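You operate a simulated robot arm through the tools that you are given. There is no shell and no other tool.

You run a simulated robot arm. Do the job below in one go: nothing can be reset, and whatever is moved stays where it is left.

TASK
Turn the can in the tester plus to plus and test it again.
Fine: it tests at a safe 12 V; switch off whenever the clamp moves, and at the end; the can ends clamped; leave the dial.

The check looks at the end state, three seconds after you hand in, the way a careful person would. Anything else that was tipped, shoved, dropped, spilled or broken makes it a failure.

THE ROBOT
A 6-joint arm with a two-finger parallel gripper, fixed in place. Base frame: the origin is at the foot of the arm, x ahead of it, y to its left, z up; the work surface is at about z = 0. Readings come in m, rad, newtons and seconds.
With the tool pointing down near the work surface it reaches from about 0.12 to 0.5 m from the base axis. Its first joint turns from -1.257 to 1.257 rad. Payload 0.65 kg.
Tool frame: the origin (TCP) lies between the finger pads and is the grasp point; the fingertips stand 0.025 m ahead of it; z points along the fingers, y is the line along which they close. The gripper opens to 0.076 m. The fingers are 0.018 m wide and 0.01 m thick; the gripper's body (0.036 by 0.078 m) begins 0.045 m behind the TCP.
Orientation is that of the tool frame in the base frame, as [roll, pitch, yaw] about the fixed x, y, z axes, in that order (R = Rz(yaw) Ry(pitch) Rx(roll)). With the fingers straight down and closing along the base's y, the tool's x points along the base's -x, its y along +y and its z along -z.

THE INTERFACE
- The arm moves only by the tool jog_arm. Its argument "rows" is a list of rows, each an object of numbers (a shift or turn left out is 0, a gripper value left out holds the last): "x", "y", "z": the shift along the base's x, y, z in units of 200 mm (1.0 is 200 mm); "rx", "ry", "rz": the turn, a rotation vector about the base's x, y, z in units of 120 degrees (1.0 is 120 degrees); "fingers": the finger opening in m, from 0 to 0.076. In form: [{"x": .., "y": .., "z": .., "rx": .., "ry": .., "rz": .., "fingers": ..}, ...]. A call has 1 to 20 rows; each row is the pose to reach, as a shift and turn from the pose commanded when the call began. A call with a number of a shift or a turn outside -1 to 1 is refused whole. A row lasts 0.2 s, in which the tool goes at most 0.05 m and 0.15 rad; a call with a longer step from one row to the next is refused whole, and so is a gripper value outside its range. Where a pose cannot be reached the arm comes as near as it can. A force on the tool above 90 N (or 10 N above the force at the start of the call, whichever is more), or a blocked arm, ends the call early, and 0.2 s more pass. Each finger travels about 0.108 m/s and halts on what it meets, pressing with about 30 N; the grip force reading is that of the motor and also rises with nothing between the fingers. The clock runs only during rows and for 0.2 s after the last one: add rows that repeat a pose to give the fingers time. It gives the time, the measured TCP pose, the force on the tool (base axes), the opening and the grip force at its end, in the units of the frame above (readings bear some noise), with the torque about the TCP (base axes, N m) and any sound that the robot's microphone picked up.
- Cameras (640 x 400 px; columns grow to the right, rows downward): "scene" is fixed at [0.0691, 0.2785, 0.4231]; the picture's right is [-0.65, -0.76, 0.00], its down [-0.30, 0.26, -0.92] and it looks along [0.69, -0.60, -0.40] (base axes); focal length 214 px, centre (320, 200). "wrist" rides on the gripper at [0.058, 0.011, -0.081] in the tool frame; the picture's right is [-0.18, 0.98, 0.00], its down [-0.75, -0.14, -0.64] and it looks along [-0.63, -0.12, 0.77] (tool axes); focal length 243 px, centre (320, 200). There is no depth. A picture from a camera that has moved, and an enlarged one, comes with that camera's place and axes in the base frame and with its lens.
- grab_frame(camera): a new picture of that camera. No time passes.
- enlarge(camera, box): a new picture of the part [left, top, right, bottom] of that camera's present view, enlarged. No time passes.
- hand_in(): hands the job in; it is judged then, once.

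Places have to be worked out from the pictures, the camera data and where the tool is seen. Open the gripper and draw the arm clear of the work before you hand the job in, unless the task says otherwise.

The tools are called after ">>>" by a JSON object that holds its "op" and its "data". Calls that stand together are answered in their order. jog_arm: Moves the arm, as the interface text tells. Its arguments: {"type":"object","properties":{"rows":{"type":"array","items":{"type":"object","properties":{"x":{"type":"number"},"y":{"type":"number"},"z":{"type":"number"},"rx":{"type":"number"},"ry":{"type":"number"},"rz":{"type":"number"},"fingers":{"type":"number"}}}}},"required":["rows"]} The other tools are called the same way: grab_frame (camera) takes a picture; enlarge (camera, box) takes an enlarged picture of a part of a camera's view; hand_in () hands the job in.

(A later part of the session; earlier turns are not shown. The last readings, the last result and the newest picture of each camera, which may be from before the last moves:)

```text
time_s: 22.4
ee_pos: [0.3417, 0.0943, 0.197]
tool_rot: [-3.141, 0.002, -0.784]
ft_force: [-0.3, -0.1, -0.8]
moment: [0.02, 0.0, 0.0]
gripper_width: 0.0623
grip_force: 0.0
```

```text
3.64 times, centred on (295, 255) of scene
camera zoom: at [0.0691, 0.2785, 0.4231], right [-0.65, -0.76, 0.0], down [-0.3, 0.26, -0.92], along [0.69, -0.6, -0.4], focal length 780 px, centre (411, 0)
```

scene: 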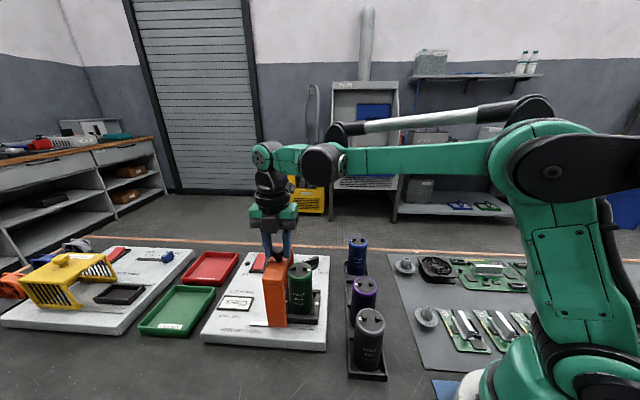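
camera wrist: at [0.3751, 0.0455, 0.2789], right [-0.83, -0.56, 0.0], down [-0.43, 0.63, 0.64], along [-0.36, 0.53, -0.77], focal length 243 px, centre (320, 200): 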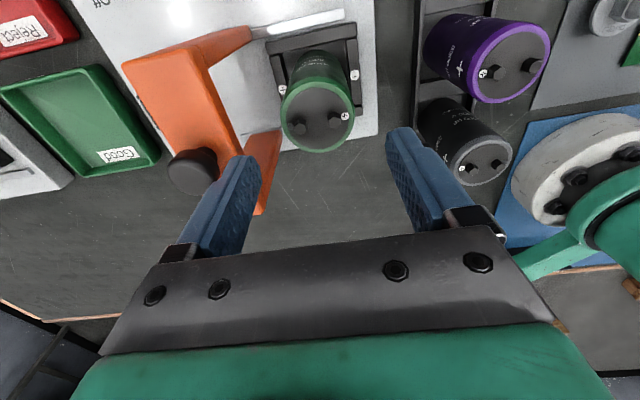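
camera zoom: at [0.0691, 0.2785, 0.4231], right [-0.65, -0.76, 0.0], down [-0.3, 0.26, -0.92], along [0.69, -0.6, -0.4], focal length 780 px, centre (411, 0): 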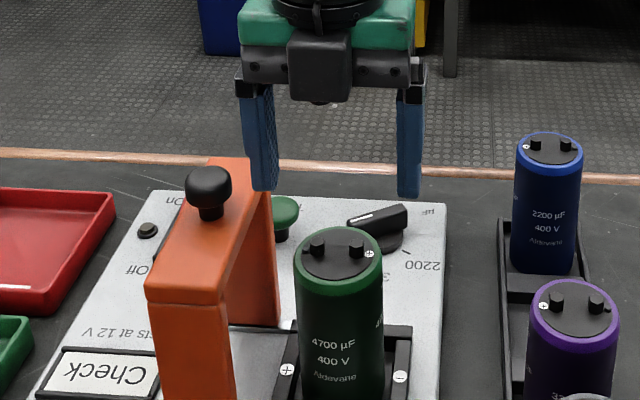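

The can top lies directly under the tool axis, within about 2 mm. I'm nudging 1.5 mm and descending to grip height.

>>> {"op": "jog_arm", "data": {"rows": [{"x": 0.006, "y": -0.005, "z": -0.1}, {"x": 0.006, "y": -0.005, "z": -0.2}, {"x": 0.006, "y": -0.005, "z": -0.3}, {"x": 0.006, "y": -0.005, "z": -0.38}, {"x": 0.006, "y": -0.005, "z": -0.44}, {"x": 0.006, "y": -0.005, "z": -0.44}]}}

>>> {"op": "grab_frame", "data": {"camera": "wrist"}}

>>> {"op": "enlarge", "data": {"camera": "scene", "box": [240, 230, 350, 340]}}

```text
time_s: 23.8
ee_pos: [0.3403, 0.0931, 0.1089]
tool_rot: [3.141, 0.002, -0.785]
ft_force: [0.6, 0.6, -0.3]
moment: [-0.02, 0.01, 0.05]
gripper_width: 0.0619
grip_force: 0.0
```

```text
taken
camera wrist: at [0.3745, 0.0448, 0.1897], right [-0.83, -0.56, 0.0], down [-0.43, 0.63, 0.64], along [-0.36, 0.53, -0.77], focal length 243 px, centre (320, 200)
```

wrist: 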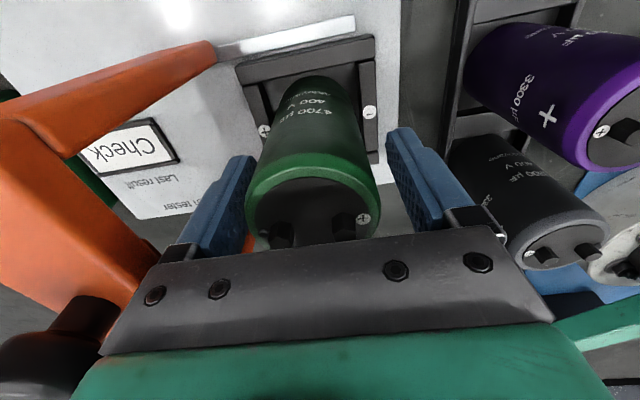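

```text
3.64 times, centred on (295, 285) of scene
camera zoom: at [0.0691, 0.2785, 0.4231], right [-0.65, -0.76, 0.0], down [-0.3, 0.26, -0.92], along [0.69, -0.6, -0.4], focal length 780 px, centre (411, -109)
```

zoom: 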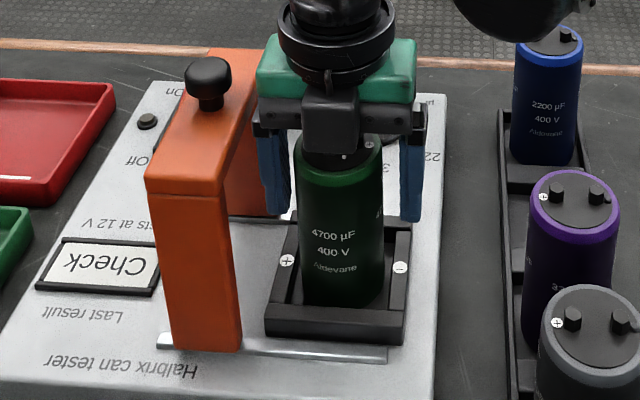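

The fingers straddle the can with clearance to the clamp. I'm closing on the can.

>>> {"op": "jog_arm", "data": {"rows": [{"fingers": 0.05}, {"fingers": 0.03}, {"fingers": 0.03}, {"fingers": 0.03}]}}

```text
time_s: 24.8
ee_pos: [0.3413, 0.0937, 0.108]
tool_rot: [-3.141, 0.0, -0.785]
ft_force: [0.0, 0.1, 0.9]
moment: [-0.01, -0.01, 0.01]
gripper_width: 0.047
grip_force: 30.8
```

The can is gripped at 47 mm. I'm lifting it straight up 35 mm, clear of the nest.

>>> {"op": "jog_arm", "data": {"rows": [{"z": 0.03}, {"z": 0.08}, {"z": 0.13}, {"z": 0.175}, {"z": 0.175}]}}

>>> {"op": "enlarge", "data": {"camera": "scene", "box": [240, 220, 350, 330]}}

>>> {"op": "grab_frame", "data": {"camera": "wrist"}}

```text
time_s: 26.0
ee_pos: [0.3415, 0.0939, 0.1449]
tool_rot: [-3.14, 0.0, -0.786]
ft_force: [0.0, -0.6, -2.4]
moment: [-0.01, -0.01, -0.03]
gripper_width: 0.0469
grip_force: 29.7
```

```text
3.64 times, centred on (295, 275) of scene
camera zoom: at [0.0691, 0.2785, 0.4231], right [-0.65, -0.76, 0.0], down [-0.3, 0.26, -0.92], along [0.69, -0.6, -0.4], focal length 780 px, centre (411, -73)
```

zoom: 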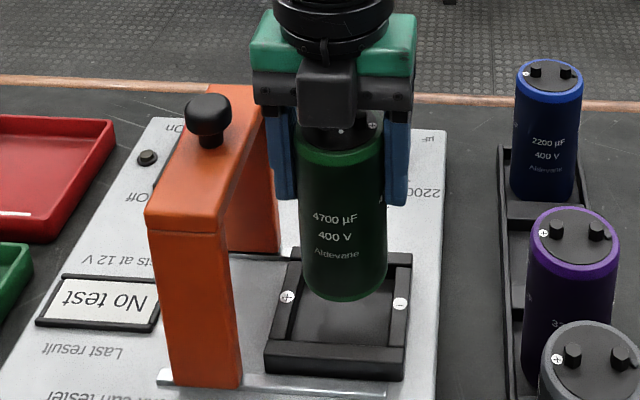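

```text
taken
camera wrist: at [0.375, 0.0447, 0.2259], right [-0.83, -0.56, 0.0], down [-0.43, 0.63, 0.64], along [-0.36, 0.53, -0.77], focal length 243 px, centre (320, 200)
```

wrist: 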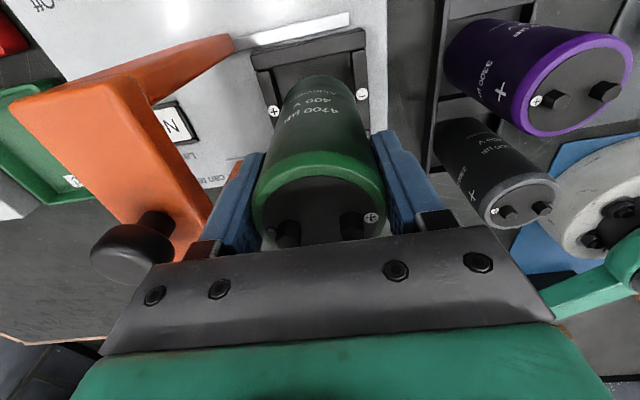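

The can is out of the nest and the display now reads "No test". I'm turning it through the first 90°; the camera sweeps on the side away from the clamp.

>>> {"op": "jog_arm", "data": {"rows": [{"rz": -0.0577}, {"rz": -0.1154}, {"rz": -0.1731}, {"rz": -0.2308}, {"rz": -0.2885}, {"rz": -0.3462}, {"rz": -0.4038}, {"rz": -0.4615}, {"rz": -0.5192}, {"rz": -0.5769}, {"rz": -0.6346}, {"rz": -0.6923}, {"rz": -0.75}, {"rz": -0.75}]}}

>>> {"op": "enlarge", "data": {"camera": "scene", "box": [240, 220, 350, 330]}}

```text
time_s: 29.0
ee_pos: [0.3428, 0.0942, 0.1447]
tool_rot: [3.141, 0.001, -2.359]
ft_force: [0.6, -0.8, -3.0]
moment: [0.03, 0.0, 0.01]
gripper_width: 0.047
grip_force: 30.0
```

```text
3.64 times, centred on (295, 275) of scene
camera zoom: at [0.0691, 0.2785, 0.4231], right [-0.65, -0.76, 0.0], down [-0.3, 0.26, -0.92], along [0.69, -0.6, -0.4], focal length 780 px, centre (411, -73)
```

zoom: 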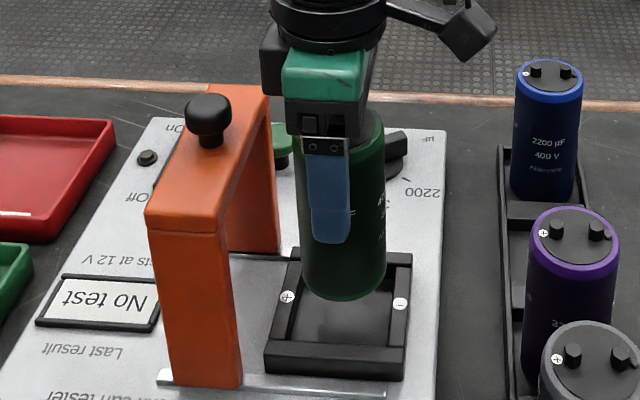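

Halfway round, the grip is firm and nothing has been touched. Now the second 90°.

>>> {"op": "jog_arm", "data": {"rows": [{"rz": -0.0577}, {"rz": -0.1154}, {"rz": -0.1731}, {"rz": -0.2308}, {"rz": -0.2885}, {"rz": -0.3462}, {"rz": -0.4038}, {"rz": -0.4615}, {"rz": -0.5192}, {"rz": -0.5769}, {"rz": -0.6346}, {"rz": -0.6923}, {"rz": -0.75}, {"rz": -0.75}]}}

>>> {"op": "enlarge", "data": {"camera": "scene", "box": [240, 220, 350, 330]}}

>>> {"op": "grab_frame", "data": {"camera": "wrist"}}

```text
time_s: 32.0
ee_pos: [0.3413, 0.0927, 0.1443]
tool_rot: [-3.14, 0.0, 2.354]
ft_force: [-0.4, 0.9, -2.8]
moment: [-0.04, 0.02, -0.01]
gripper_width: 0.0467
grip_force: 30.1
```

```text
3.64 times, centred on (295, 275) of scene
camera zoom: at [0.0691, 0.2785, 0.4231], right [-0.65, -0.76, 0.0], down [-0.3, 0.26, -0.92], along [0.69, -0.6, -0.4], focal length 780 px, centre (411, -73)
```

zoom: 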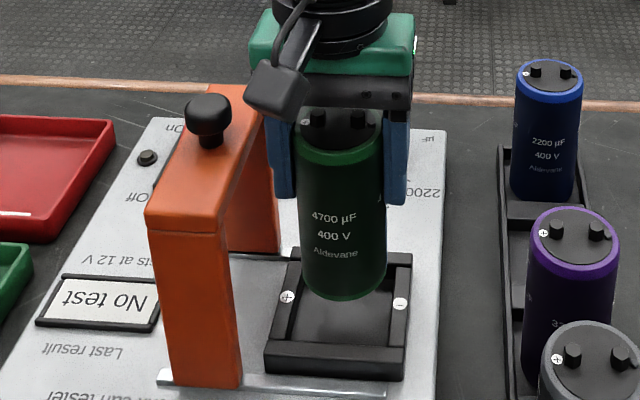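

```text
taken
camera wrist: at [0.309, 0.1426, 0.2258], right [0.83, 0.56, 0.0], down [0.43, -0.63, 0.64], along [0.36, -0.53, -0.77], focal length 243 px, centre (320, 200)
```

wrist: 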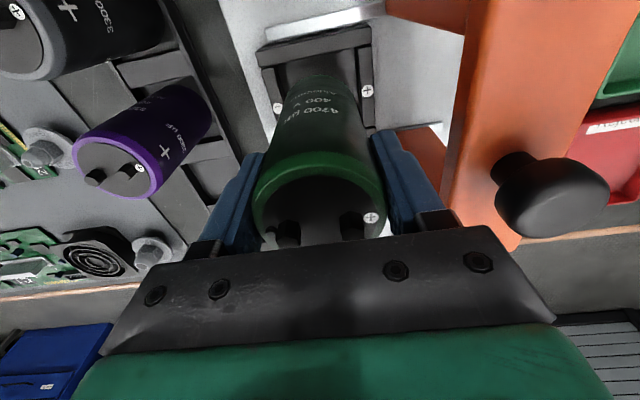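

The can's plus terminal is now on the nest's plus side. I'm checking centring over the nest before lowering.

>>> {"op": "enlarge", "data": {"camera": "wrist", "box": [230, 20, 410, 250]}}

>>> {"op": "enlarge", "data": {"camera": "scene", "box": [265, 245, 315, 325]}}

```text
1.74 times, centred on (320, 135) of wrist
camera zoom: at [0.309, 0.1426, 0.2258], right [0.83, 0.56, 0.0], down [0.43, -0.63, 0.64], along [0.36, -0.53, -0.77], focal length 422 px, centre (320, 313)
```

zoom: 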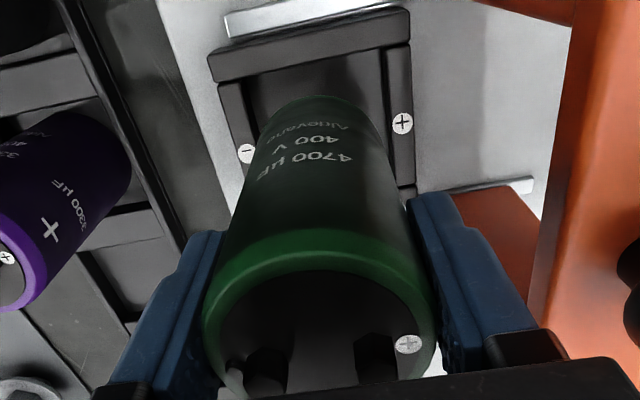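

```text
5.00 times, centred on (290, 285) of scene
camera zoom: at [0.0691, 0.2785, 0.4231], right [-0.65, -0.76, 0.0], down [-0.3, 0.26, -0.92], along [0.69, -0.6, -0.4], focal length 1072 px, centre (470, -225)
```

zoom: 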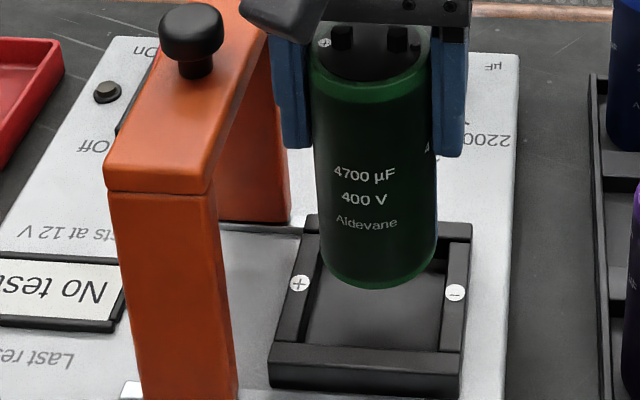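

The can is lined up with the nest. I'm lowering it slowly back in.

>>> {"op": "jog_arm", "data": {"rows": [{"z": -0.05}, {"z": -0.09}, {"z": -0.12}, {"z": -0.145}, {"z": -0.165}, {"z": -0.172}, {"z": -0.172}]}}

>>> {"op": "enlarge", "data": {"camera": "scene", "box": [265, 245, 315, 325]}}

>>> {"op": "grab_frame", "data": {"camera": "wrist"}}

```text
time_s: 33.6
ee_pos: [0.3428, 0.0921, 0.1113]
tool_rot: [-3.141, 0.001, 2.356]
ft_force: [-0.3, 0.7, -2.6]
moment: [0.01, 0.01, 0.02]
gripper_width: 0.0469
grip_force: 30.1
```

```text
5.00 times, centred on (290, 285) of scene
camera zoom: at [0.0691, 0.2785, 0.4231], right [-0.65, -0.76, 0.0], down [-0.3, 0.26, -0.92], along [0.69, -0.6, -0.4], focal length 1072 px, centre (470, -225)
```

zoom: 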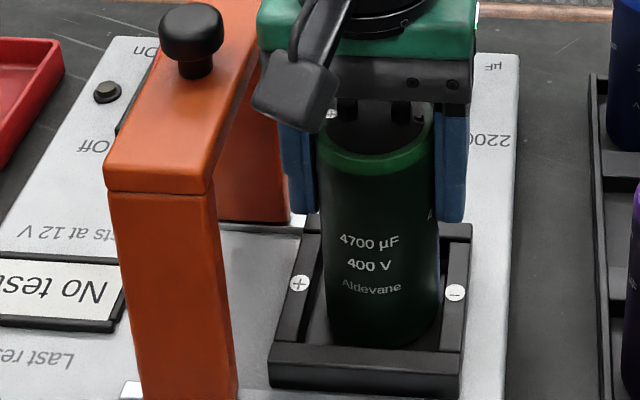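

```text
taken
camera wrist: at [0.309, 0.1418, 0.1915], right [0.83, 0.56, 0.0], down [0.43, -0.63, 0.64], along [0.36, -0.53, -0.77], focal length 243 px, centre (320, 200)
```

wrist: 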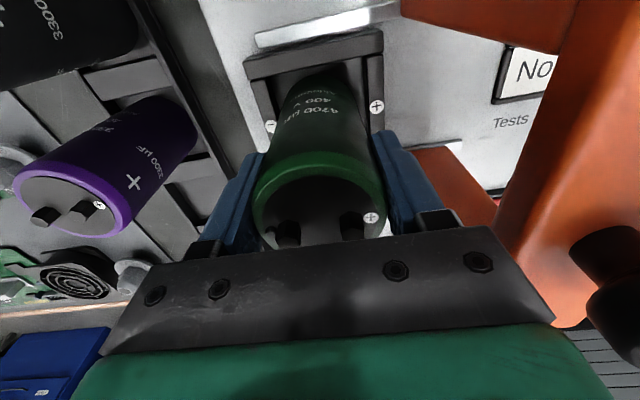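

It's inside the nest and about 2 mm from the floor. I'm easing down the last bit.

>>> {"op": "jog_arm", "data": {"rows": [{"z": -0.005}, {"z": -0.009}, {"z": -0.009}]}}

```text
time_s: 34.4
ee_pos: [0.3417, 0.0934, 0.1083]
tool_rot: [-3.141, -0.001, 2.356]
ft_force: [-1.4, -1.7, 11.6]
moment: [-0.06, 0.02, 0.03]
gripper_width: 0.0469
grip_force: 30.0
```

Floor contact is confirmed at 11.6 N upward. I'm opening the fingers and lifting clear.

>>> {"op": "jog_arm", "data": {"rows": [{"z": 0.003, "fingers": 0.055}, {"z": 0.003, "fingers": 0.062}, {"z": 0.003, "fingers": 0.062}, {"z": 0.1, "fingers": 0.062}, {"z": 0.25, "fingers": 0.062}, {"z": 0.45, "fingers": 0.062}, {"z": 0.65, "fingers": 0.062}, {"z": 0.75, "fingers": 0.062}, {"z": 0.75, "fingers": 0.062}]}}

>>> {"op": "grab_frame", "data": {"camera": "wrist"}}

>>> {"op": "enlarge", "data": {"camera": "scene", "box": [240, 240, 340, 340]}}

```text
time_s: 36.4
ee_pos: [0.3419, 0.0928, 0.2586]
tool_rot: [3.14, 0.0, 2.356]
ft_force: [0.5, -0.3, -0.9]
moment: [0.0, -0.04, 0.01]
gripper_width: 0.0619
grip_force: 0.1
```

```text
taken
camera wrist: at [0.3088, 0.1417, 0.3407], right [0.83, 0.56, 0.0], down [0.43, -0.63, 0.64], along [0.36, -0.53, -0.77], focal length 243 px, centre (320, 200)
```

wrist: 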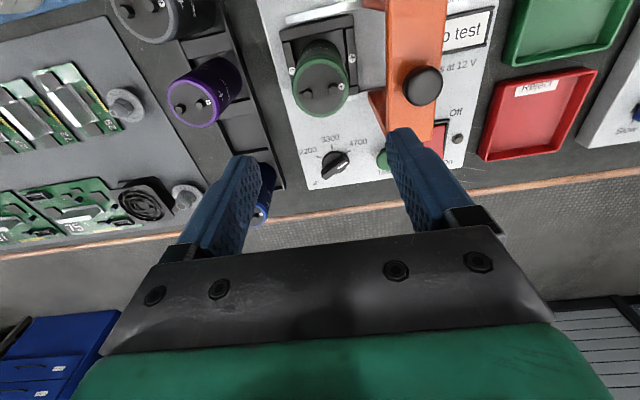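

```text
4.00 times, centred on (290, 290) of scene
camera zoom: at [0.0691, 0.2785, 0.4231], right [-0.65, -0.76, 0.0], down [-0.3, 0.26, -0.92], along [0.69, -0.6, -0.4], focal length 858 px, centre (440, -160)
```

zoom: 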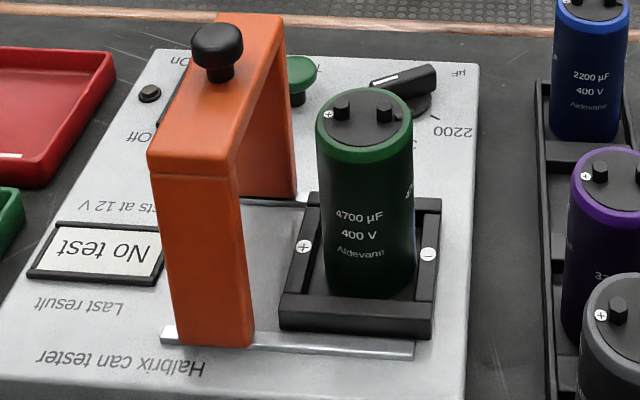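

The can stands upright with plus facing plus. I'm checking its seating in detail.

>>> {"op": "enlarge", "data": {"camera": "scene", "box": [265, 255, 315, 325]}}

>>> {"op": "enlarge", "data": {"camera": "wrist", "box": [270, 0, 450, 160]}}

```text
5.71 times, centred on (290, 290) of scene
camera zoom: at [0.0691, 0.2785, 0.4231], right [-0.65, -0.76, 0.0], down [-0.3, 0.26, -0.92], along [0.69, -0.6, -0.4], focal length 1226 px, centre (491, -314)
```

zoom: 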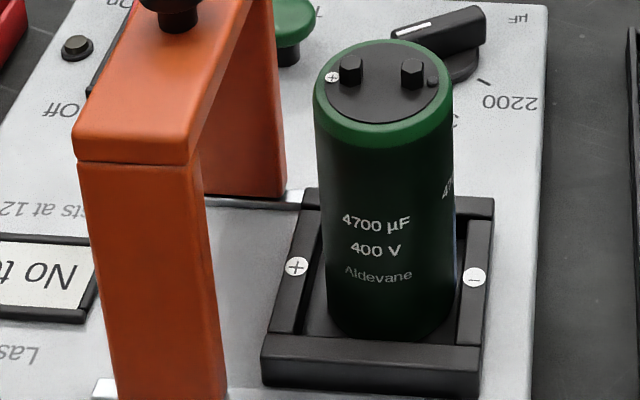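

```text
2.50 times, centred on (360, 80) of wrist
camera zoom: at [0.3088, 0.1417, 0.3407], right [0.83, 0.56, 0.0], down [0.43, -0.63, 0.64], along [0.36, -0.53, -0.77], focal length 606 px, centre (220, 500)
```

zoom: 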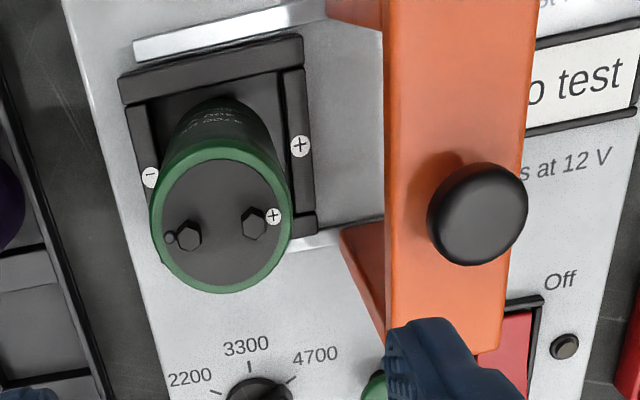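

It's seated in the nest (within its ~3 mm play), upright, plus to plus. Next I'll close the clamp. The knob is at about (0.389, 0.142), so I'm moving above it and lowering around it.

>>> {"op": "jog_arm", "data": {"rows": [{"x": 0.118, "y": 0.122, "fingers": 0.05}, {"x": 0.235, "y": 0.244, "fingers": 0.05}, {"x": 0.235, "y": 0.244, "z": -0.12, "fingers": 0.05}, {"x": 0.235, "y": 0.244, "z": -0.22, "fingers": 0.05}, {"x": 0.235, "y": 0.244, "z": -0.3, "fingers": 0.05}, {"x": 0.235, "y": 0.244, "z": -0.3, "fingers": 0.05}]}}

>>> {"op": "grab_frame", "data": {"camera": "wrist"}}

>>> {"op": "enlarge", "data": {"camera": "scene", "box": [230, 210, 330, 290]}}

```text
time_s: 37.8
ee_pos: [0.389, 0.1428, 0.1969]
tool_rot: [3.14, 0.0, 2.355]
ft_force: [0.1, -1.2, -0.8]
moment: [-0.03, 0.02, -0.01]
gripper_width: 0.0499
grip_force: 0.1
```

```text
taken
camera wrist: at [0.356, 0.1913, 0.2784], right [0.83, 0.56, 0.0], down [0.43, -0.63, 0.64], along [0.36, -0.53, -0.77], focal length 243 px, centre (320, 200)
```

wrist: 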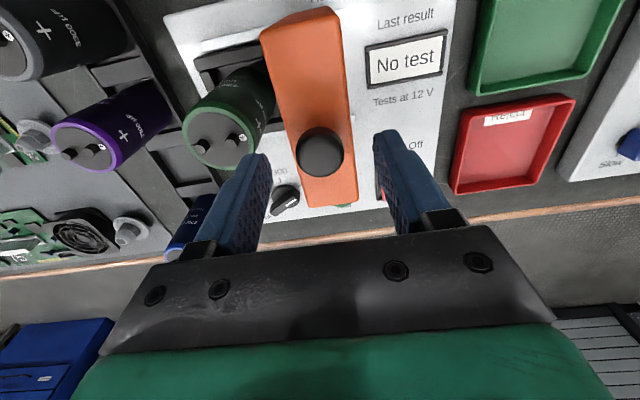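

```text
5.00 times, centred on (280, 250) of scene
camera zoom: at [0.0691, 0.2785, 0.4231], right [-0.65, -0.76, 0.0], down [-0.3, 0.26, -0.92], along [0.69, -0.6, -0.4], focal length 1072 px, centre (520, -50)
```

zoom: 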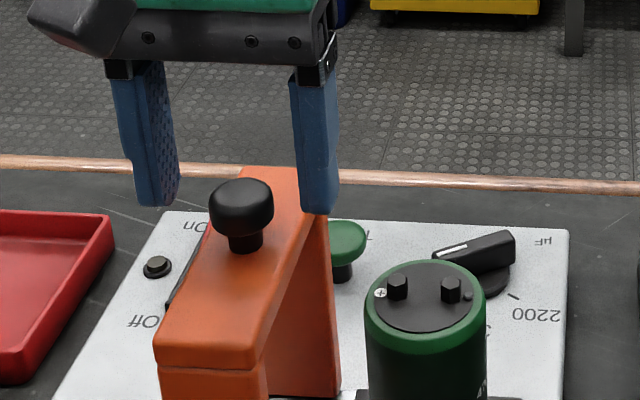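

The knob is centred between the fingers. I'm lowering the last centimetre and gripping it.

>>> {"op": "jog_arm", "data": {"rows": [{"z": -0.03, "fingers": 0.05}, {"z": -0.053, "fingers": 0.05}, {"z": -0.053, "fingers": 0.0}, {"z": -0.053, "fingers": 0.0}, {"z": -0.053, "fingers": 0.0}]}}

```text
time_s: 39.0
ee_pos: [0.3894, 0.142, 0.1882]
tool_rot: [3.141, 0.003, 2.356]
ft_force: [-4.0, -0.5, 1.0]
moment: [-0.16, -0.05, 0.05]
gripper_width: 0.0238
grip_force: 39.4
```

Gripped. I'm sliding the clamp back toward closed, 50 mm first.

>>> {"op": "jog_arm", "data": {"rows": [{"x": -0.0178, "y": -0.0176, "fingers": 0.0}, {"x": -0.0534, "y": -0.0528}, {"x": -0.089, "y": -0.088}, {"x": -0.1246, "y": -0.1232}, {"x": -0.1602, "y": -0.1584}, {"x": -0.178, "y": -0.176}, {"x": -0.178, "y": -0.176}]}}

>>> {"op": "enlarge", "data": {"camera": "scene", "box": [230, 210, 340, 330]}}

```text
time_s: 40.6
ee_pos: [0.3541, 0.1061, 0.1879]
tool_rot: [3.141, 0.001, 2.356]
ft_force: [5.7, -3.8, -9.9]
moment: [-0.42, -0.54, 0.13]
gripper_width: 0.0236
grip_force: 39.2
```

```text
3.33 times, centred on (285, 270) of scene
camera zoom: at [0.0692, 0.2785, 0.4231], right [-0.65, -0.76, 0.0], down [-0.3, 0.26, -0.92], along [0.69, -0.6, -0.4], focal length 715 px, centre (437, -33)
```

zoom: 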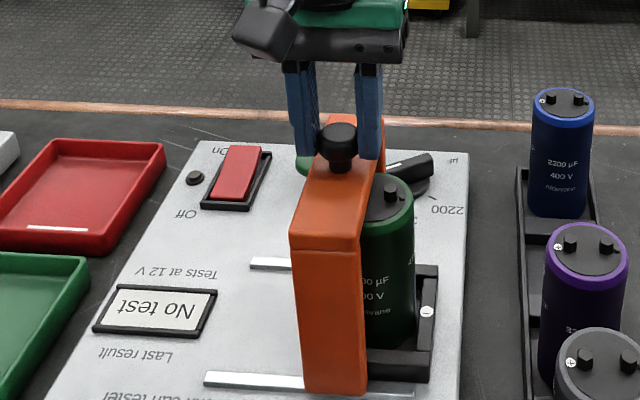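

Sliding freely. I'm finishing the last ~16 mm in small steps.

>>> {"op": "jog_arm", "data": {"rows": [{"x": -0.0178, "y": -0.0176}, {"x": -0.0356, "y": -0.0352}, {"x": -0.0463, "y": -0.0458}, {"x": -0.0534, "y": -0.0528}, {"x": -0.0573, "y": -0.0567}, {"x": -0.0573, "y": -0.0567}]}}

>>> {"op": "enlarge", "data": {"camera": "scene", "box": [230, 235, 340, 345]}}

```text
time_s: 42.0
ee_pos: [0.3418, 0.0961, 0.1876]
tool_rot: [3.138, 0.004, 2.354]
ft_force: [33.8, -11.1, 8.5]
moment: [-0.27, -0.52, -0.09]
gripper_width: 0.0239
grip_force: 39.8
```

```text
3.64 times, centred on (285, 290) of scene
camera zoom: at [0.0691, 0.2785, 0.4231], right [-0.65, -0.76, 0.0], down [-0.3, 0.26, -0.92], along [0.69, -0.6, -0.4], focal length 780 px, centre (447, -127)
```

zoom: 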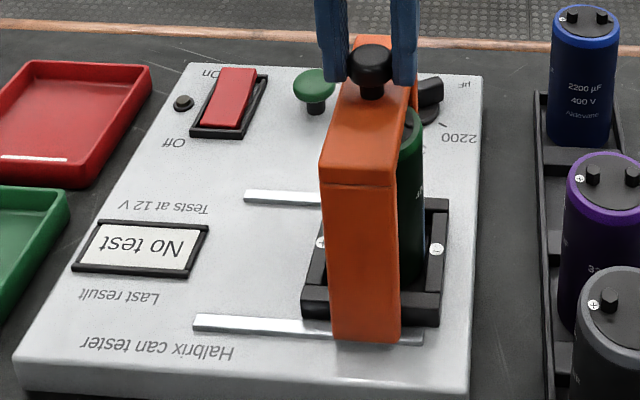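

The clamp is back where it started, with its foot and knob on the same pixels as before. There's some sideways load, so I'll ease that and push another ~1.5 mm to confirm the closed stop.

>>> {"op": "jog_arm", "data": {"rows": [{"x": 0.0017, "y": -0.0123}, {"x": 0.0017, "y": -0.0123}]}}

```text
time_s: 42.6
ee_pos: [0.3412, 0.0953, 0.1879]
tool_rot: [3.137, -0.003, 2.359]
ft_force: [13.2, 25.2, -15.0]
moment: [-0.39, -0.88, 0.1]
gripper_width: 0.0233
grip_force: 40.3
```

>>> {"op": "jog_arm", "data": {"rows": [{"x": -0.0054, "y": -0.0053}, {"x": -0.0054, "y": -0.0053}]}}

>>> {"op": "enlarge", "data": {"camera": "scene", "box": [230, 235, 340, 345]}}

```text
time_s: 43.2
ee_pos: [0.3414, 0.094, 0.1868]
tool_rot: [3.126, -0.002, 2.36]
ft_force: [34.3, 55.6, -27.0]
moment: [0.44, -0.37, 0.2]
gripper_width: 0.0235
grip_force: 39.7
```

```text
3.64 times, centred on (285, 290) of scene
camera zoom: at [0.0692, 0.2786, 0.423], right [-0.65, -0.76, 0.0], down [-0.3, 0.26, -0.92], along [0.69, -0.6, -0.4], focal length 780 px, centre (447, -127)
```

zoom: 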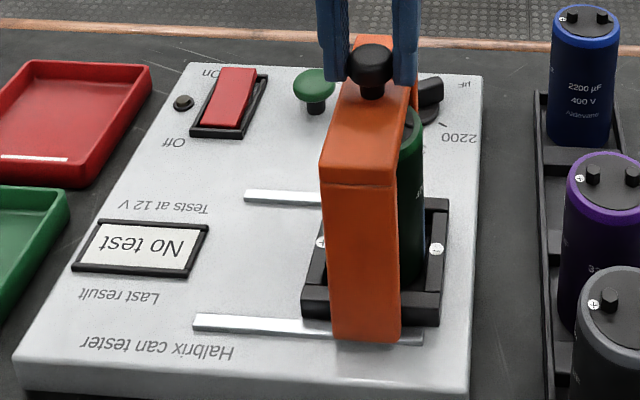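

A force of about 63 N with no motion means the clamp is against its closed stop. I'm relieving the load before releasing.

>>> {"op": "jog_arm", "data": {"rows": [{"x": 0.006, "y": 0.009, "z": 0.003}, {"x": 0.009, "y": 0.0135, "z": 0.003}, {"x": 0.009, "y": 0.0135, "z": 0.003}]}}

```text
time_s: 44.0
ee_pos: [0.3428, 0.0947, 0.1889]
tool_rot: [3.141, -0.004, 2.356]
ft_force: [6.2, 33.1, -23.4]
moment: [0.32, -0.21, 0.12]
gripper_width: 0.0238
grip_force: 39.9
```

The remaining load is small and in the closing direction. I'm opening and lifting away.

>>> {"op": "jog_arm", "data": {"rows": [{"fingers": 0.05}, {"fingers": 0.05}, {"z": 0.1}, {"z": 0.22}, {"z": 0.4}, {"z": 0.5}, {"z": 0.5}]}}

>>> {"op": "grab_frame", "data": {"camera": "wrist"}}

>>> {"op": "enlarge", "data": {"camera": "scene", "box": [230, 235, 340, 345]}}

```text
time_s: 45.6
ee_pos: [0.3436, 0.095, 0.2878]
tool_rot: [-3.14, -0.001, 2.356]
ft_force: [-0.1, -0.7, -1.5]
moment: [-0.03, 0.03, 0.03]
gripper_width: 0.0499
grip_force: 0.1
```

```text
taken
camera wrist: at [0.3106, 0.1451, 0.3694], right [0.83, 0.56, 0.0], down [0.43, -0.63, 0.64], along [0.36, -0.53, -0.77], focal length 243 px, centre (320, 200)
```

wrist: 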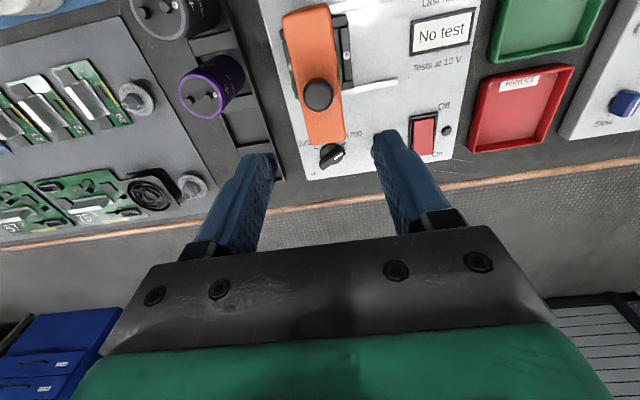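

```text
3.64 times, centred on (285, 290) of scene
camera zoom: at [0.0691, 0.2785, 0.4231], right [-0.65, -0.76, 0.0], down [-0.3, 0.26, -0.92], along [0.69, -0.6, -0.4], focal length 780 px, centre (447, -127)
```

zoom: 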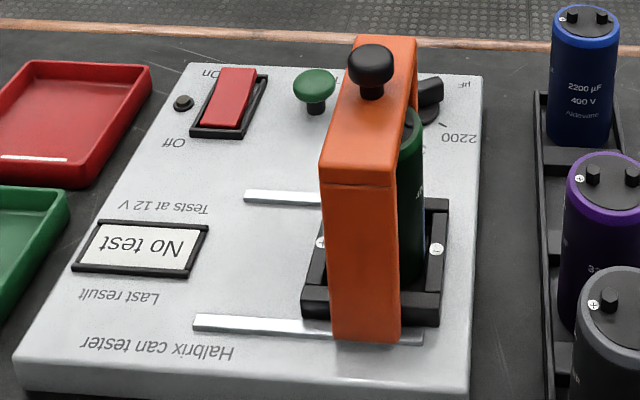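

The clamp is fully closed, identical to the starting view. I'm moving with closed fingers, tilted sideways to keep the forearm off the knob, to hover above the rocker's now raised On end.

>>> {"op": "jog_arm", "data": {"rows": [{"x": 0.05, "y": -0.003, "z": 0.0, "rx": -0.0009, "ry": -0.0213, "rz": 0.0578, "fingers": 0.0}, {"x": 0.15, "y": -0.008, "z": -0.02, "rx": -0.0019, "ry": -0.0426, "rz": 0.1155, "fingers": 0.0}, {"x": 0.27, "y": -0.015, "z": -0.06, "rx": -0.0028, "ry": -0.0639, "rz": 0.1733}, {"x": 0.4, "y": -0.022, "z": -0.12, "rx": -0.0037, "ry": -0.0852, "rz": 0.231}, {"x": 0.52, "y": -0.028, "z": -0.22, "rx": -0.0046, "ry": -0.1065, "rz": 0.2888}, {"x": 0.62, "y": -0.034, "z": -0.34, "rx": -0.0056, "ry": -0.1278, "rz": 0.3465}, {"x": 0.71, "y": -0.038, "z": -0.46, "rx": -0.0065, "ry": -0.149, "rz": 0.4043}, {"x": 0.79, "y": -0.043, "z": -0.56, "rx": -0.0074, "ry": -0.1703, "rz": 0.462}, {"x": 0.86, "y": -0.047, "z": -0.65, "rx": -0.0083, "ry": -0.1916, "rz": 0.5198}, {"x": 0.91, "y": -0.049, "z": -0.73, "rx": -0.0093, "ry": -0.2129, "rz": 0.5775}, {"x": 0.951, "y": -0.0515, "z": -0.8, "rx": -0.0102, "ry": -0.2342, "rz": 0.6353}, {"x": 0.951, "y": -0.0515, "z": -0.842, "rx": -0.0111, "ry": -0.2555, "rz": 0.693}, {"x": 0.951, "y": -0.0515, "z": -0.842, "rx": -0.0111, "ry": -0.2555, "rz": 0.693}]}}

>>> {"op": "grab_frame", "data": {"camera": "wrist"}}

>>> {"op": "enlarge", "data": {"camera": "scene", "box": [200, 140, 360, 290]}}

```text
time_s: 48.4
ee_pos: [0.534, 0.0855, 0.1188]
tool_rot: [-3.14, 0.491, -2.443]
ft_force: [-0.2, 0.0, 0.6]
moment: [0.0, -0.02, -0.02]
gripper_width: 0.0002
grip_force: 23.2
```

```text
taken
camera wrist: at [0.4586, 0.0365, 0.1635], right [-0.51, 0.86, 0.09], down [0.37, 0.12, 0.92], along [0.78, 0.5, -0.38], focal length 243 px, centre (320, 200)
```

wrist: 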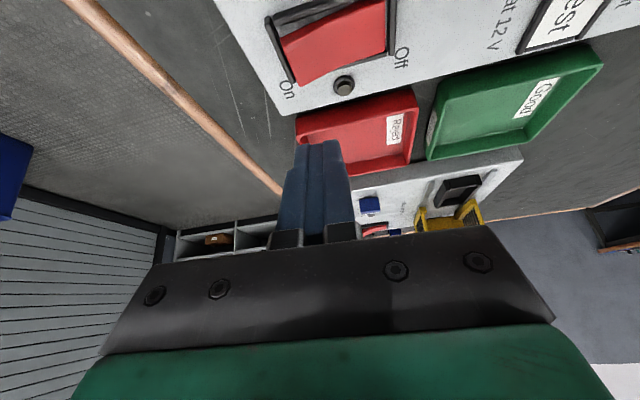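

```text
2.67 times, centred on (280, 215) of scene
camera zoom: at [0.0691, 0.2785, 0.4231], right [-0.65, -0.76, 0.0], down [-0.3, 0.26, -0.92], along [0.69, -0.6, -0.4], focal length 572 px, centre (427, 160)
```

zoom: 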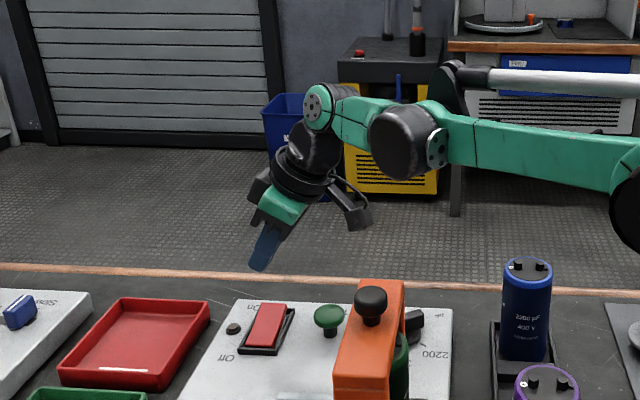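

Hovering as planned with good forearm clearance. I'm descending to just above the rocker and verifying.

>>> {"op": "jog_arm", "data": {"rows": [{"z": -0.06}, {"z": -0.12}, {"z": -0.175}, {"z": -0.175}]}}

>>> {"op": "enlarge", "data": {"camera": "wrist", "box": [220, 0, 420, 160]}}

>>> {"op": "enlarge", "data": {"camera": "scene", "box": [235, 180, 345, 290]}}

```text
time_s: 49.4
ee_pos: [0.5323, 0.0851, 0.0848]
tool_rot: [-3.141, 0.488, -2.446]
ft_force: [-0.4, -0.3, -0.5]
moment: [0.04, -0.01, -0.01]
gripper_width: 0.0
grip_force: 23.9
```

```text
2.50 times, centred on (320, 80) of wrist
camera zoom: at [0.4576, 0.0363, 0.1295], right [-0.51, 0.86, 0.09], down [0.37, 0.12, 0.92], along [0.78, 0.5, -0.38], focal length 606 px, centre (320, 500)
```

zoom: 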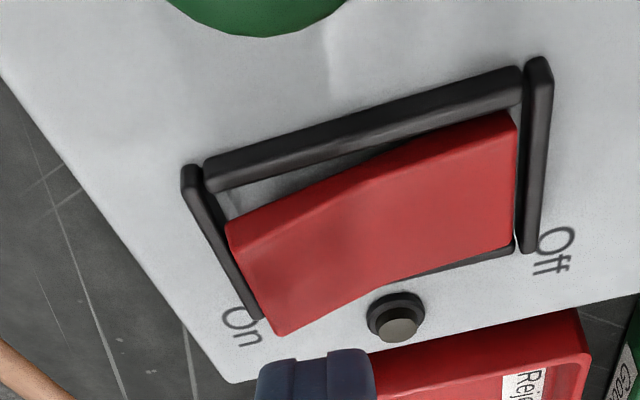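

```text
3.64 times, centred on (290, 235) of scene
camera zoom: at [0.0691, 0.2785, 0.4231], right [-0.65, -0.76, 0.0], down [-0.3, 0.26, -0.92], along [0.69, -0.6, -0.4], focal length 780 px, centre (429, 73)
```

zoom: 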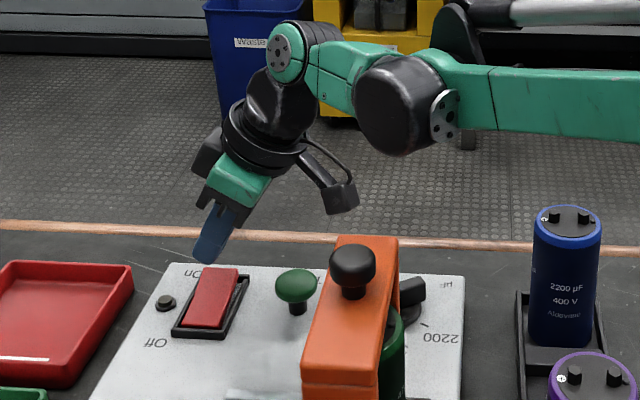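

The projected contact point falls about 10 mm in from the On edge, centred on the rocker. I'm pressing it down.

>>> {"op": "jog_arm", "data": {"rows": [{"z": -0.05}, {"z": -0.075}, {"z": -0.09}, {"z": -0.1}, {"z": -0.11}]}}

>>> {"op": "enlarge", "data": {"camera": "scene", "box": [235, 235, 305, 285]}}

>>> {"op": "enlarge", "data": {"camera": "wrist", "box": [220, 0, 420, 160]}}

```text
time_s: 50.6
ee_pos: [0.5343, 0.085, 0.0642]
tool_rot: [3.141, 0.494, -2.445]
ft_force: [-6.0, -0.9, 36.5]
moment: [0.35, 0.21, 0.04]
gripper_width: 0.0001
grip_force: 24.1
heard: click
```

```text
8.00 times, centred on (270, 260) of scene
camera zoom: at [0.0689, 0.2785, 0.4231], right [-0.65, -0.76, 0.0], down [-0.3, 0.26, -0.92], along [0.69, -0.6, -0.4], focal length 1716 px, centre (720, -280)
```

zoom: 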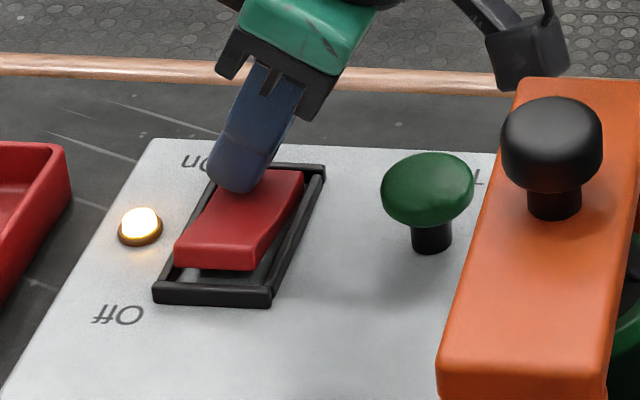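

```text
2.50 times, centred on (320, 80) of wrist
camera zoom: at [0.4581, 0.036, 0.1079], right [-0.51, 0.86, 0.09], down [0.37, 0.12, 0.92], along [0.78, 0.5, -0.38], focal length 606 px, centre (320, 500)
```

zoom: 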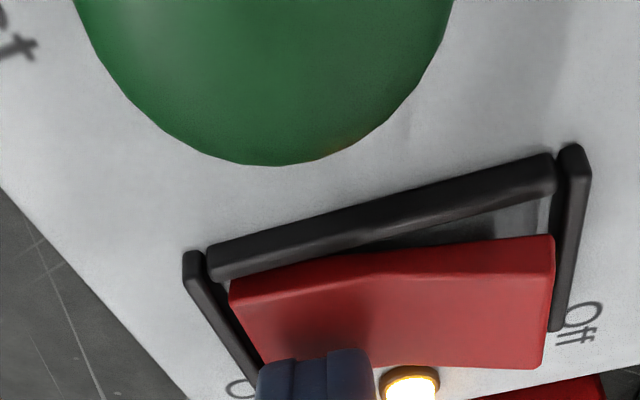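

It clicked on and the lamp is lit. I'm raising and moving over to the green Test button at about (0.479, 0.052).

>>> {"op": "jog_arm", "data": {"rows": [{"z": 0.12}, {"z": 0.26}, {"x": -0.15, "y": -0.09, "z": 0.26}, {"x": -0.29, "y": -0.179, "z": 0.26}, {"x": -0.29, "y": -0.179, "z": 0.2}, {"x": -0.29, "y": -0.179, "z": 0.16}, {"x": -0.29, "y": -0.179, "z": 0.16}]}}

>>> {"op": "enlarge", "data": {"camera": "wrist", "box": [220, 0, 420, 160]}}

>>> {"op": "enlarge", "data": {"camera": "scene", "box": [240, 200, 340, 290]}}

```text
time_s: 52.2
ee_pos: [0.477, 0.0474, 0.093]
tool_rot: [-3.141, 0.488, -2.444]
ft_force: [1.3, -0.2, 0.2]
moment: [0.02, -0.02, -0.03]
gripper_width: 0.0
grip_force: 23.5
```

```text
2.50 times, centred on (320, 80) of wrist
camera zoom: at [0.4012, 0.0001, 0.1378], right [-0.51, 0.86, 0.09], down [0.37, 0.12, 0.92], along [0.78, 0.5, -0.38], focal length 606 px, centre (320, 500)
```

zoom: 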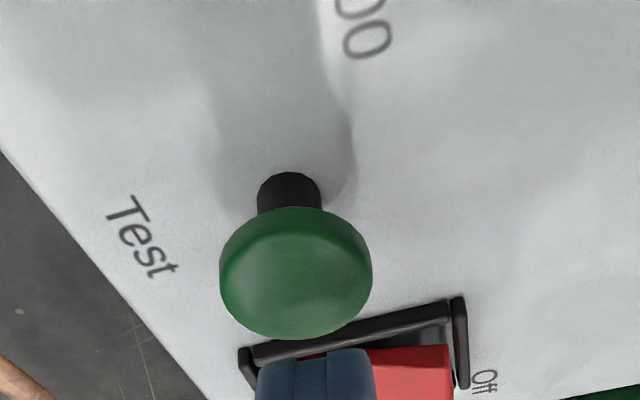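

```text
4.44 times, centred on (290, 245) of scene
camera zoom: at [0.0691, 0.2785, 0.4231], right [-0.65, -0.76, 0.0], down [-0.3, 0.26, -0.92], along [0.69, -0.6, -0.4], focal length 953 px, centre (453, 0)
```

zoom: 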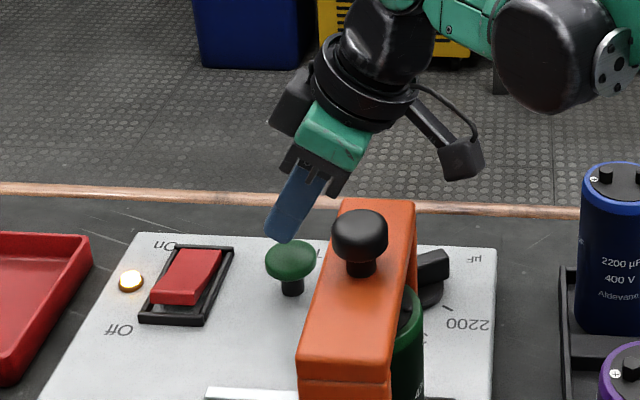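

The tip is centred above the button. I'm pressing gently in steps.

>>> {"op": "jog_arm", "data": {"rows": [{"z": -0.025}, {"z": -0.045}, {"z": -0.055}, {"z": -0.065}]}}

>>> {"op": "enlarge", "data": {"camera": "scene", "box": [220, 235, 340, 325]}}

```text
time_s: 53.2
ee_pos: [0.4766, 0.0496, 0.0825]
tool_rot: [3.141, 0.486, -2.444]
ft_force: [-0.6, 0.7, 0.1]
moment: [-0.03, -0.01, 0.01]
gripper_width: 0.0001
grip_force: 23.4
```

```text
4.44 times, centred on (280, 280) of scene
camera zoom: at [0.0691, 0.2785, 0.4231], right [-0.65, -0.76, 0.0], down [-0.3, 0.26, -0.92], along [0.69, -0.6, -0.4], focal length 953 px, centre (498, -156)
```

zoom: 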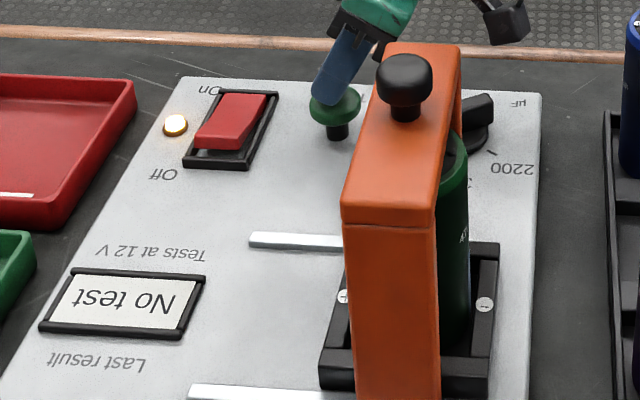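

There's no contact force yet. I'm continuing down a few more millimetres.

>>> {"op": "jog_arm", "data": {"rows": [{"z": -0.01}, {"z": -0.02}, {"z": -0.03}]}}

>>> {"op": "enlarge", "data": {"camera": "scene", "box": [220, 235, 340, 325]}}

```text
time_s: 54.0
ee_pos: [0.4742, 0.0487, 0.0753]
tool_rot: [-3.141, 0.489, -2.445]
ft_force: [0.9, -0.4, 2.4]
moment: [-0.02, -0.01, 0.01]
gripper_width: 0.0
grip_force: 24.0
```

```text
4.44 times, centred on (280, 280) of scene
camera zoom: at [0.0691, 0.2785, 0.4231], right [-0.65, -0.76, 0.0], down [-0.3, 0.26, -0.92], along [0.69, -0.6, -0.4], focal length 953 px, centre (498, -156)
```

zoom: 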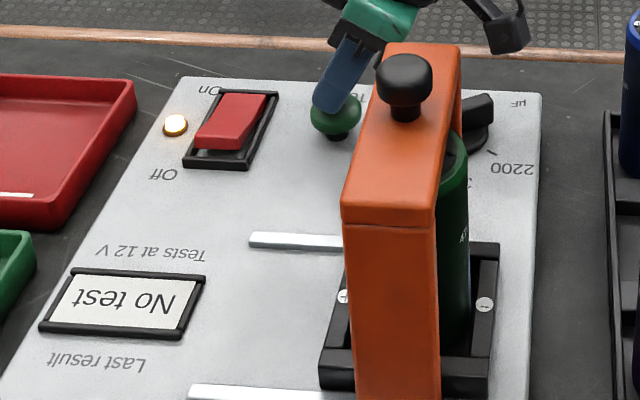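

The button is starting to go down at 2.4 N. I'm pressing further.

>>> {"op": "jog_arm", "data": {"rows": [{"z": -0.01}, {"z": -0.02}, {"z": -0.02}]}}

>>> {"op": "enlarge", "data": {"camera": "scene", "box": [220, 235, 340, 325]}}

```text
time_s: 54.8
ee_pos: [0.4741, 0.0485, 0.0729]
tool_rot: [-3.141, 0.489, -2.446]
ft_force: [1.4, 0.0, 2.2]
moment: [-0.01, -0.05, -0.01]
gripper_width: 0.0
grip_force: 23.3
heard: click
```

```text
4.44 times, centred on (280, 280) of scene
camera zoom: at [0.0691, 0.2785, 0.4231], right [-0.65, -0.76, 0.0], down [-0.3, 0.26, -0.92], along [0.69, -0.6, -0.4], focal length 953 px, centre (498, -156)
```

zoom: 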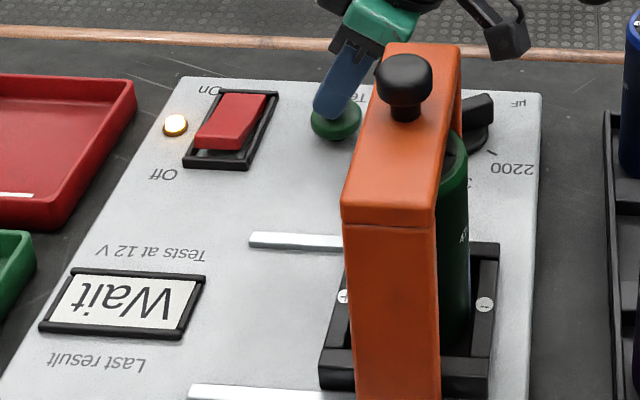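

The test is triggered and the display reads "Wait". I'm lifting off the button straight up and letting the test run with power on and the clamp closed.

>>> {"op": "jog_arm", "data": {"rows": [{"z": 0.06}, {"z": 0.16}, {"z": 0.2}, {"z": 0.2}, {"z": 0.2}, {"z": 0.2}, {"z": 0.2}, {"z": 0.2}, {"z": 0.2}, {"z": 0.2}]}}

>>> {"op": "enlarge", "data": {"camera": "scene", "box": [220, 235, 340, 325]}}

```text
time_s: 57.0
ee_pos: [0.4754, 0.0481, 0.1114]
tool_rot: [3.14, 0.488, -2.445]
ft_force: [0.1, 0.4, -0.3]
moment: [0.0, 0.01, 0.01]
gripper_width: 0.0001
grip_force: 23.8
```

```text
4.44 times, centred on (280, 280) of scene
camera zoom: at [0.0691, 0.2785, 0.4231], right [-0.65, -0.76, 0.0], down [-0.3, 0.26, -0.92], along [0.69, -0.6, -0.4], focal length 953 px, centre (498, -156)
```

zoom: 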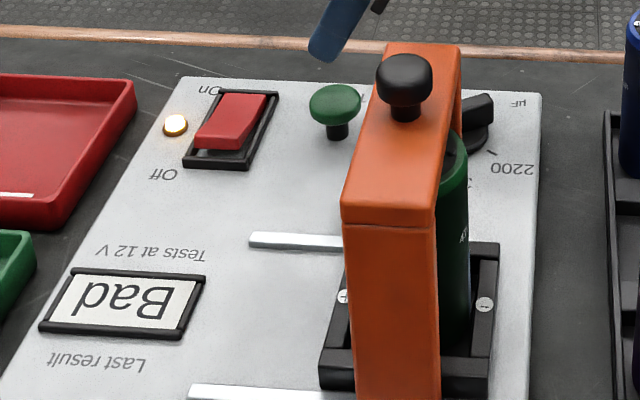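

The test result is now "Bad". The dial is on 4700, the polarity is correct and the clamp is closed, so this is the can's genuine reading. Next I switch off, going back to the earlier safe orientation above the raised Off end.

>>> {"op": "jog_arm", "data": {"rows": [{"x": 0.045, "y": 0.073, "rx": -0.0048, "ry": 0.004, "rz": 0.0416}, {"x": 0.089, "y": 0.146, "rx": -0.0096, "ry": 0.008, "rz": 0.0833}, {"x": 0.134, "y": 0.219, "rx": -0.0144, "ry": 0.0121, "rz": 0.1249}, {"x": 0.178, "y": 0.292, "rx": -0.0192, "ry": 0.0161, "rz": 0.1665}, {"x": 0.178, "y": 0.292, "z": -0.08, "rx": -0.0192, "ry": 0.0161, "rz": 0.1665}, {"x": 0.178, "y": 0.292, "z": -0.15, "rx": -0.0192, "ry": 0.0161, "rz": 0.1665}, {"x": 0.178, "y": 0.292, "z": -0.15, "rx": -0.0192, "ry": 0.0161, "rz": 0.1665}]}}

>>> {"op": "enlarge", "data": {"camera": "wrist", "box": [220, 0, 420, 160]}}

>>> {"op": "enlarge", "data": {"camera": "scene", "box": [220, 170, 350, 290]}}

```text
time_s: 58.6
ee_pos: [0.5119, 0.1078, 0.081]
tool_rot: [-3.14, 0.437, -2.094]
ft_force: [-0.1, 0.4, -0.8]
moment: [-0.02, 0.01, 0.04]
gripper_width: 0.0
grip_force: 23.7
```

```text
2.50 times, centred on (320, 80) of wrist
camera zoom: at [0.4584, 0.038, 0.1308], right [-0.77, 0.64, 0.08], down [0.33, 0.28, 0.9], along [0.55, 0.72, -0.43], focal length 606 px, centre (320, 500)
```

zoom: 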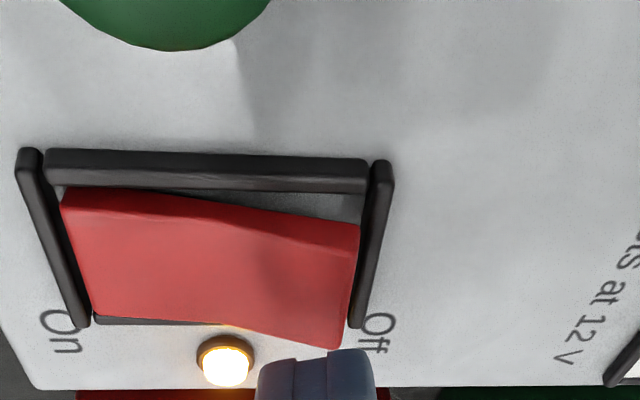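

```text
3.33 times, centred on (285, 230) of scene
camera zoom: at [0.0691, 0.2785, 0.4231], right [-0.65, -0.76, 0.0], down [-0.3, 0.26, -0.92], along [0.69, -0.6, -0.4], focal length 715 px, centre (437, 100)
```

zoom: 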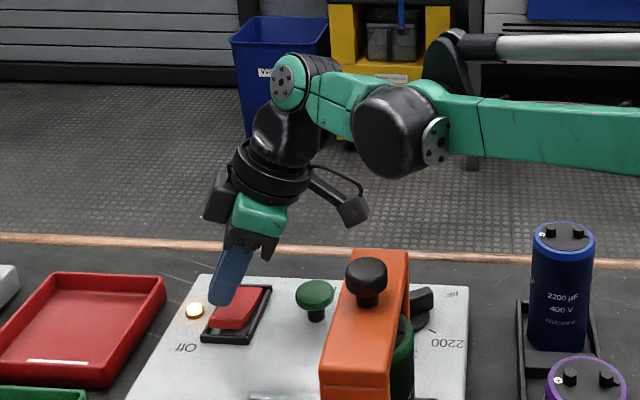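

It's the same alignment as the first successful Off press. I'm pressing down in small steps.

>>> {"op": "jog_arm", "data": {"rows": [{"z": -0.04}, {"z": -0.06}, {"z": -0.075}, {"z": -0.087}, {"z": -0.096}]}}

>>> {"op": "enlarge", "data": {"camera": "scene", "box": [220, 235, 340, 325]}}

```text
time_s: 59.8
ee_pos: [0.5107, 0.1065, 0.0641]
tool_rot: [3.14, 0.439, -2.096]
ft_force: [-10.3, -0.2, 25.0]
moment: [-0.04, 0.01, -0.01]
gripper_width: 0.0
grip_force: 23.5
heard: click
```

```text
4.44 times, centred on (280, 280) of scene
camera zoom: at [0.069, 0.2785, 0.4231], right [-0.65, -0.76, 0.0], down [-0.3, 0.26, -0.92], along [0.69, -0.6, -0.4], focal length 953 px, centre (498, -156)
```

zoom: 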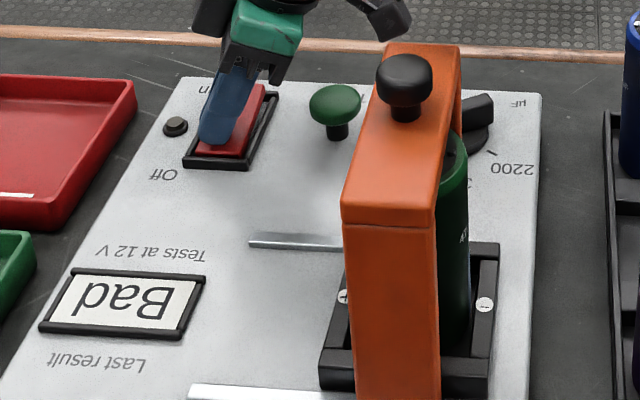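

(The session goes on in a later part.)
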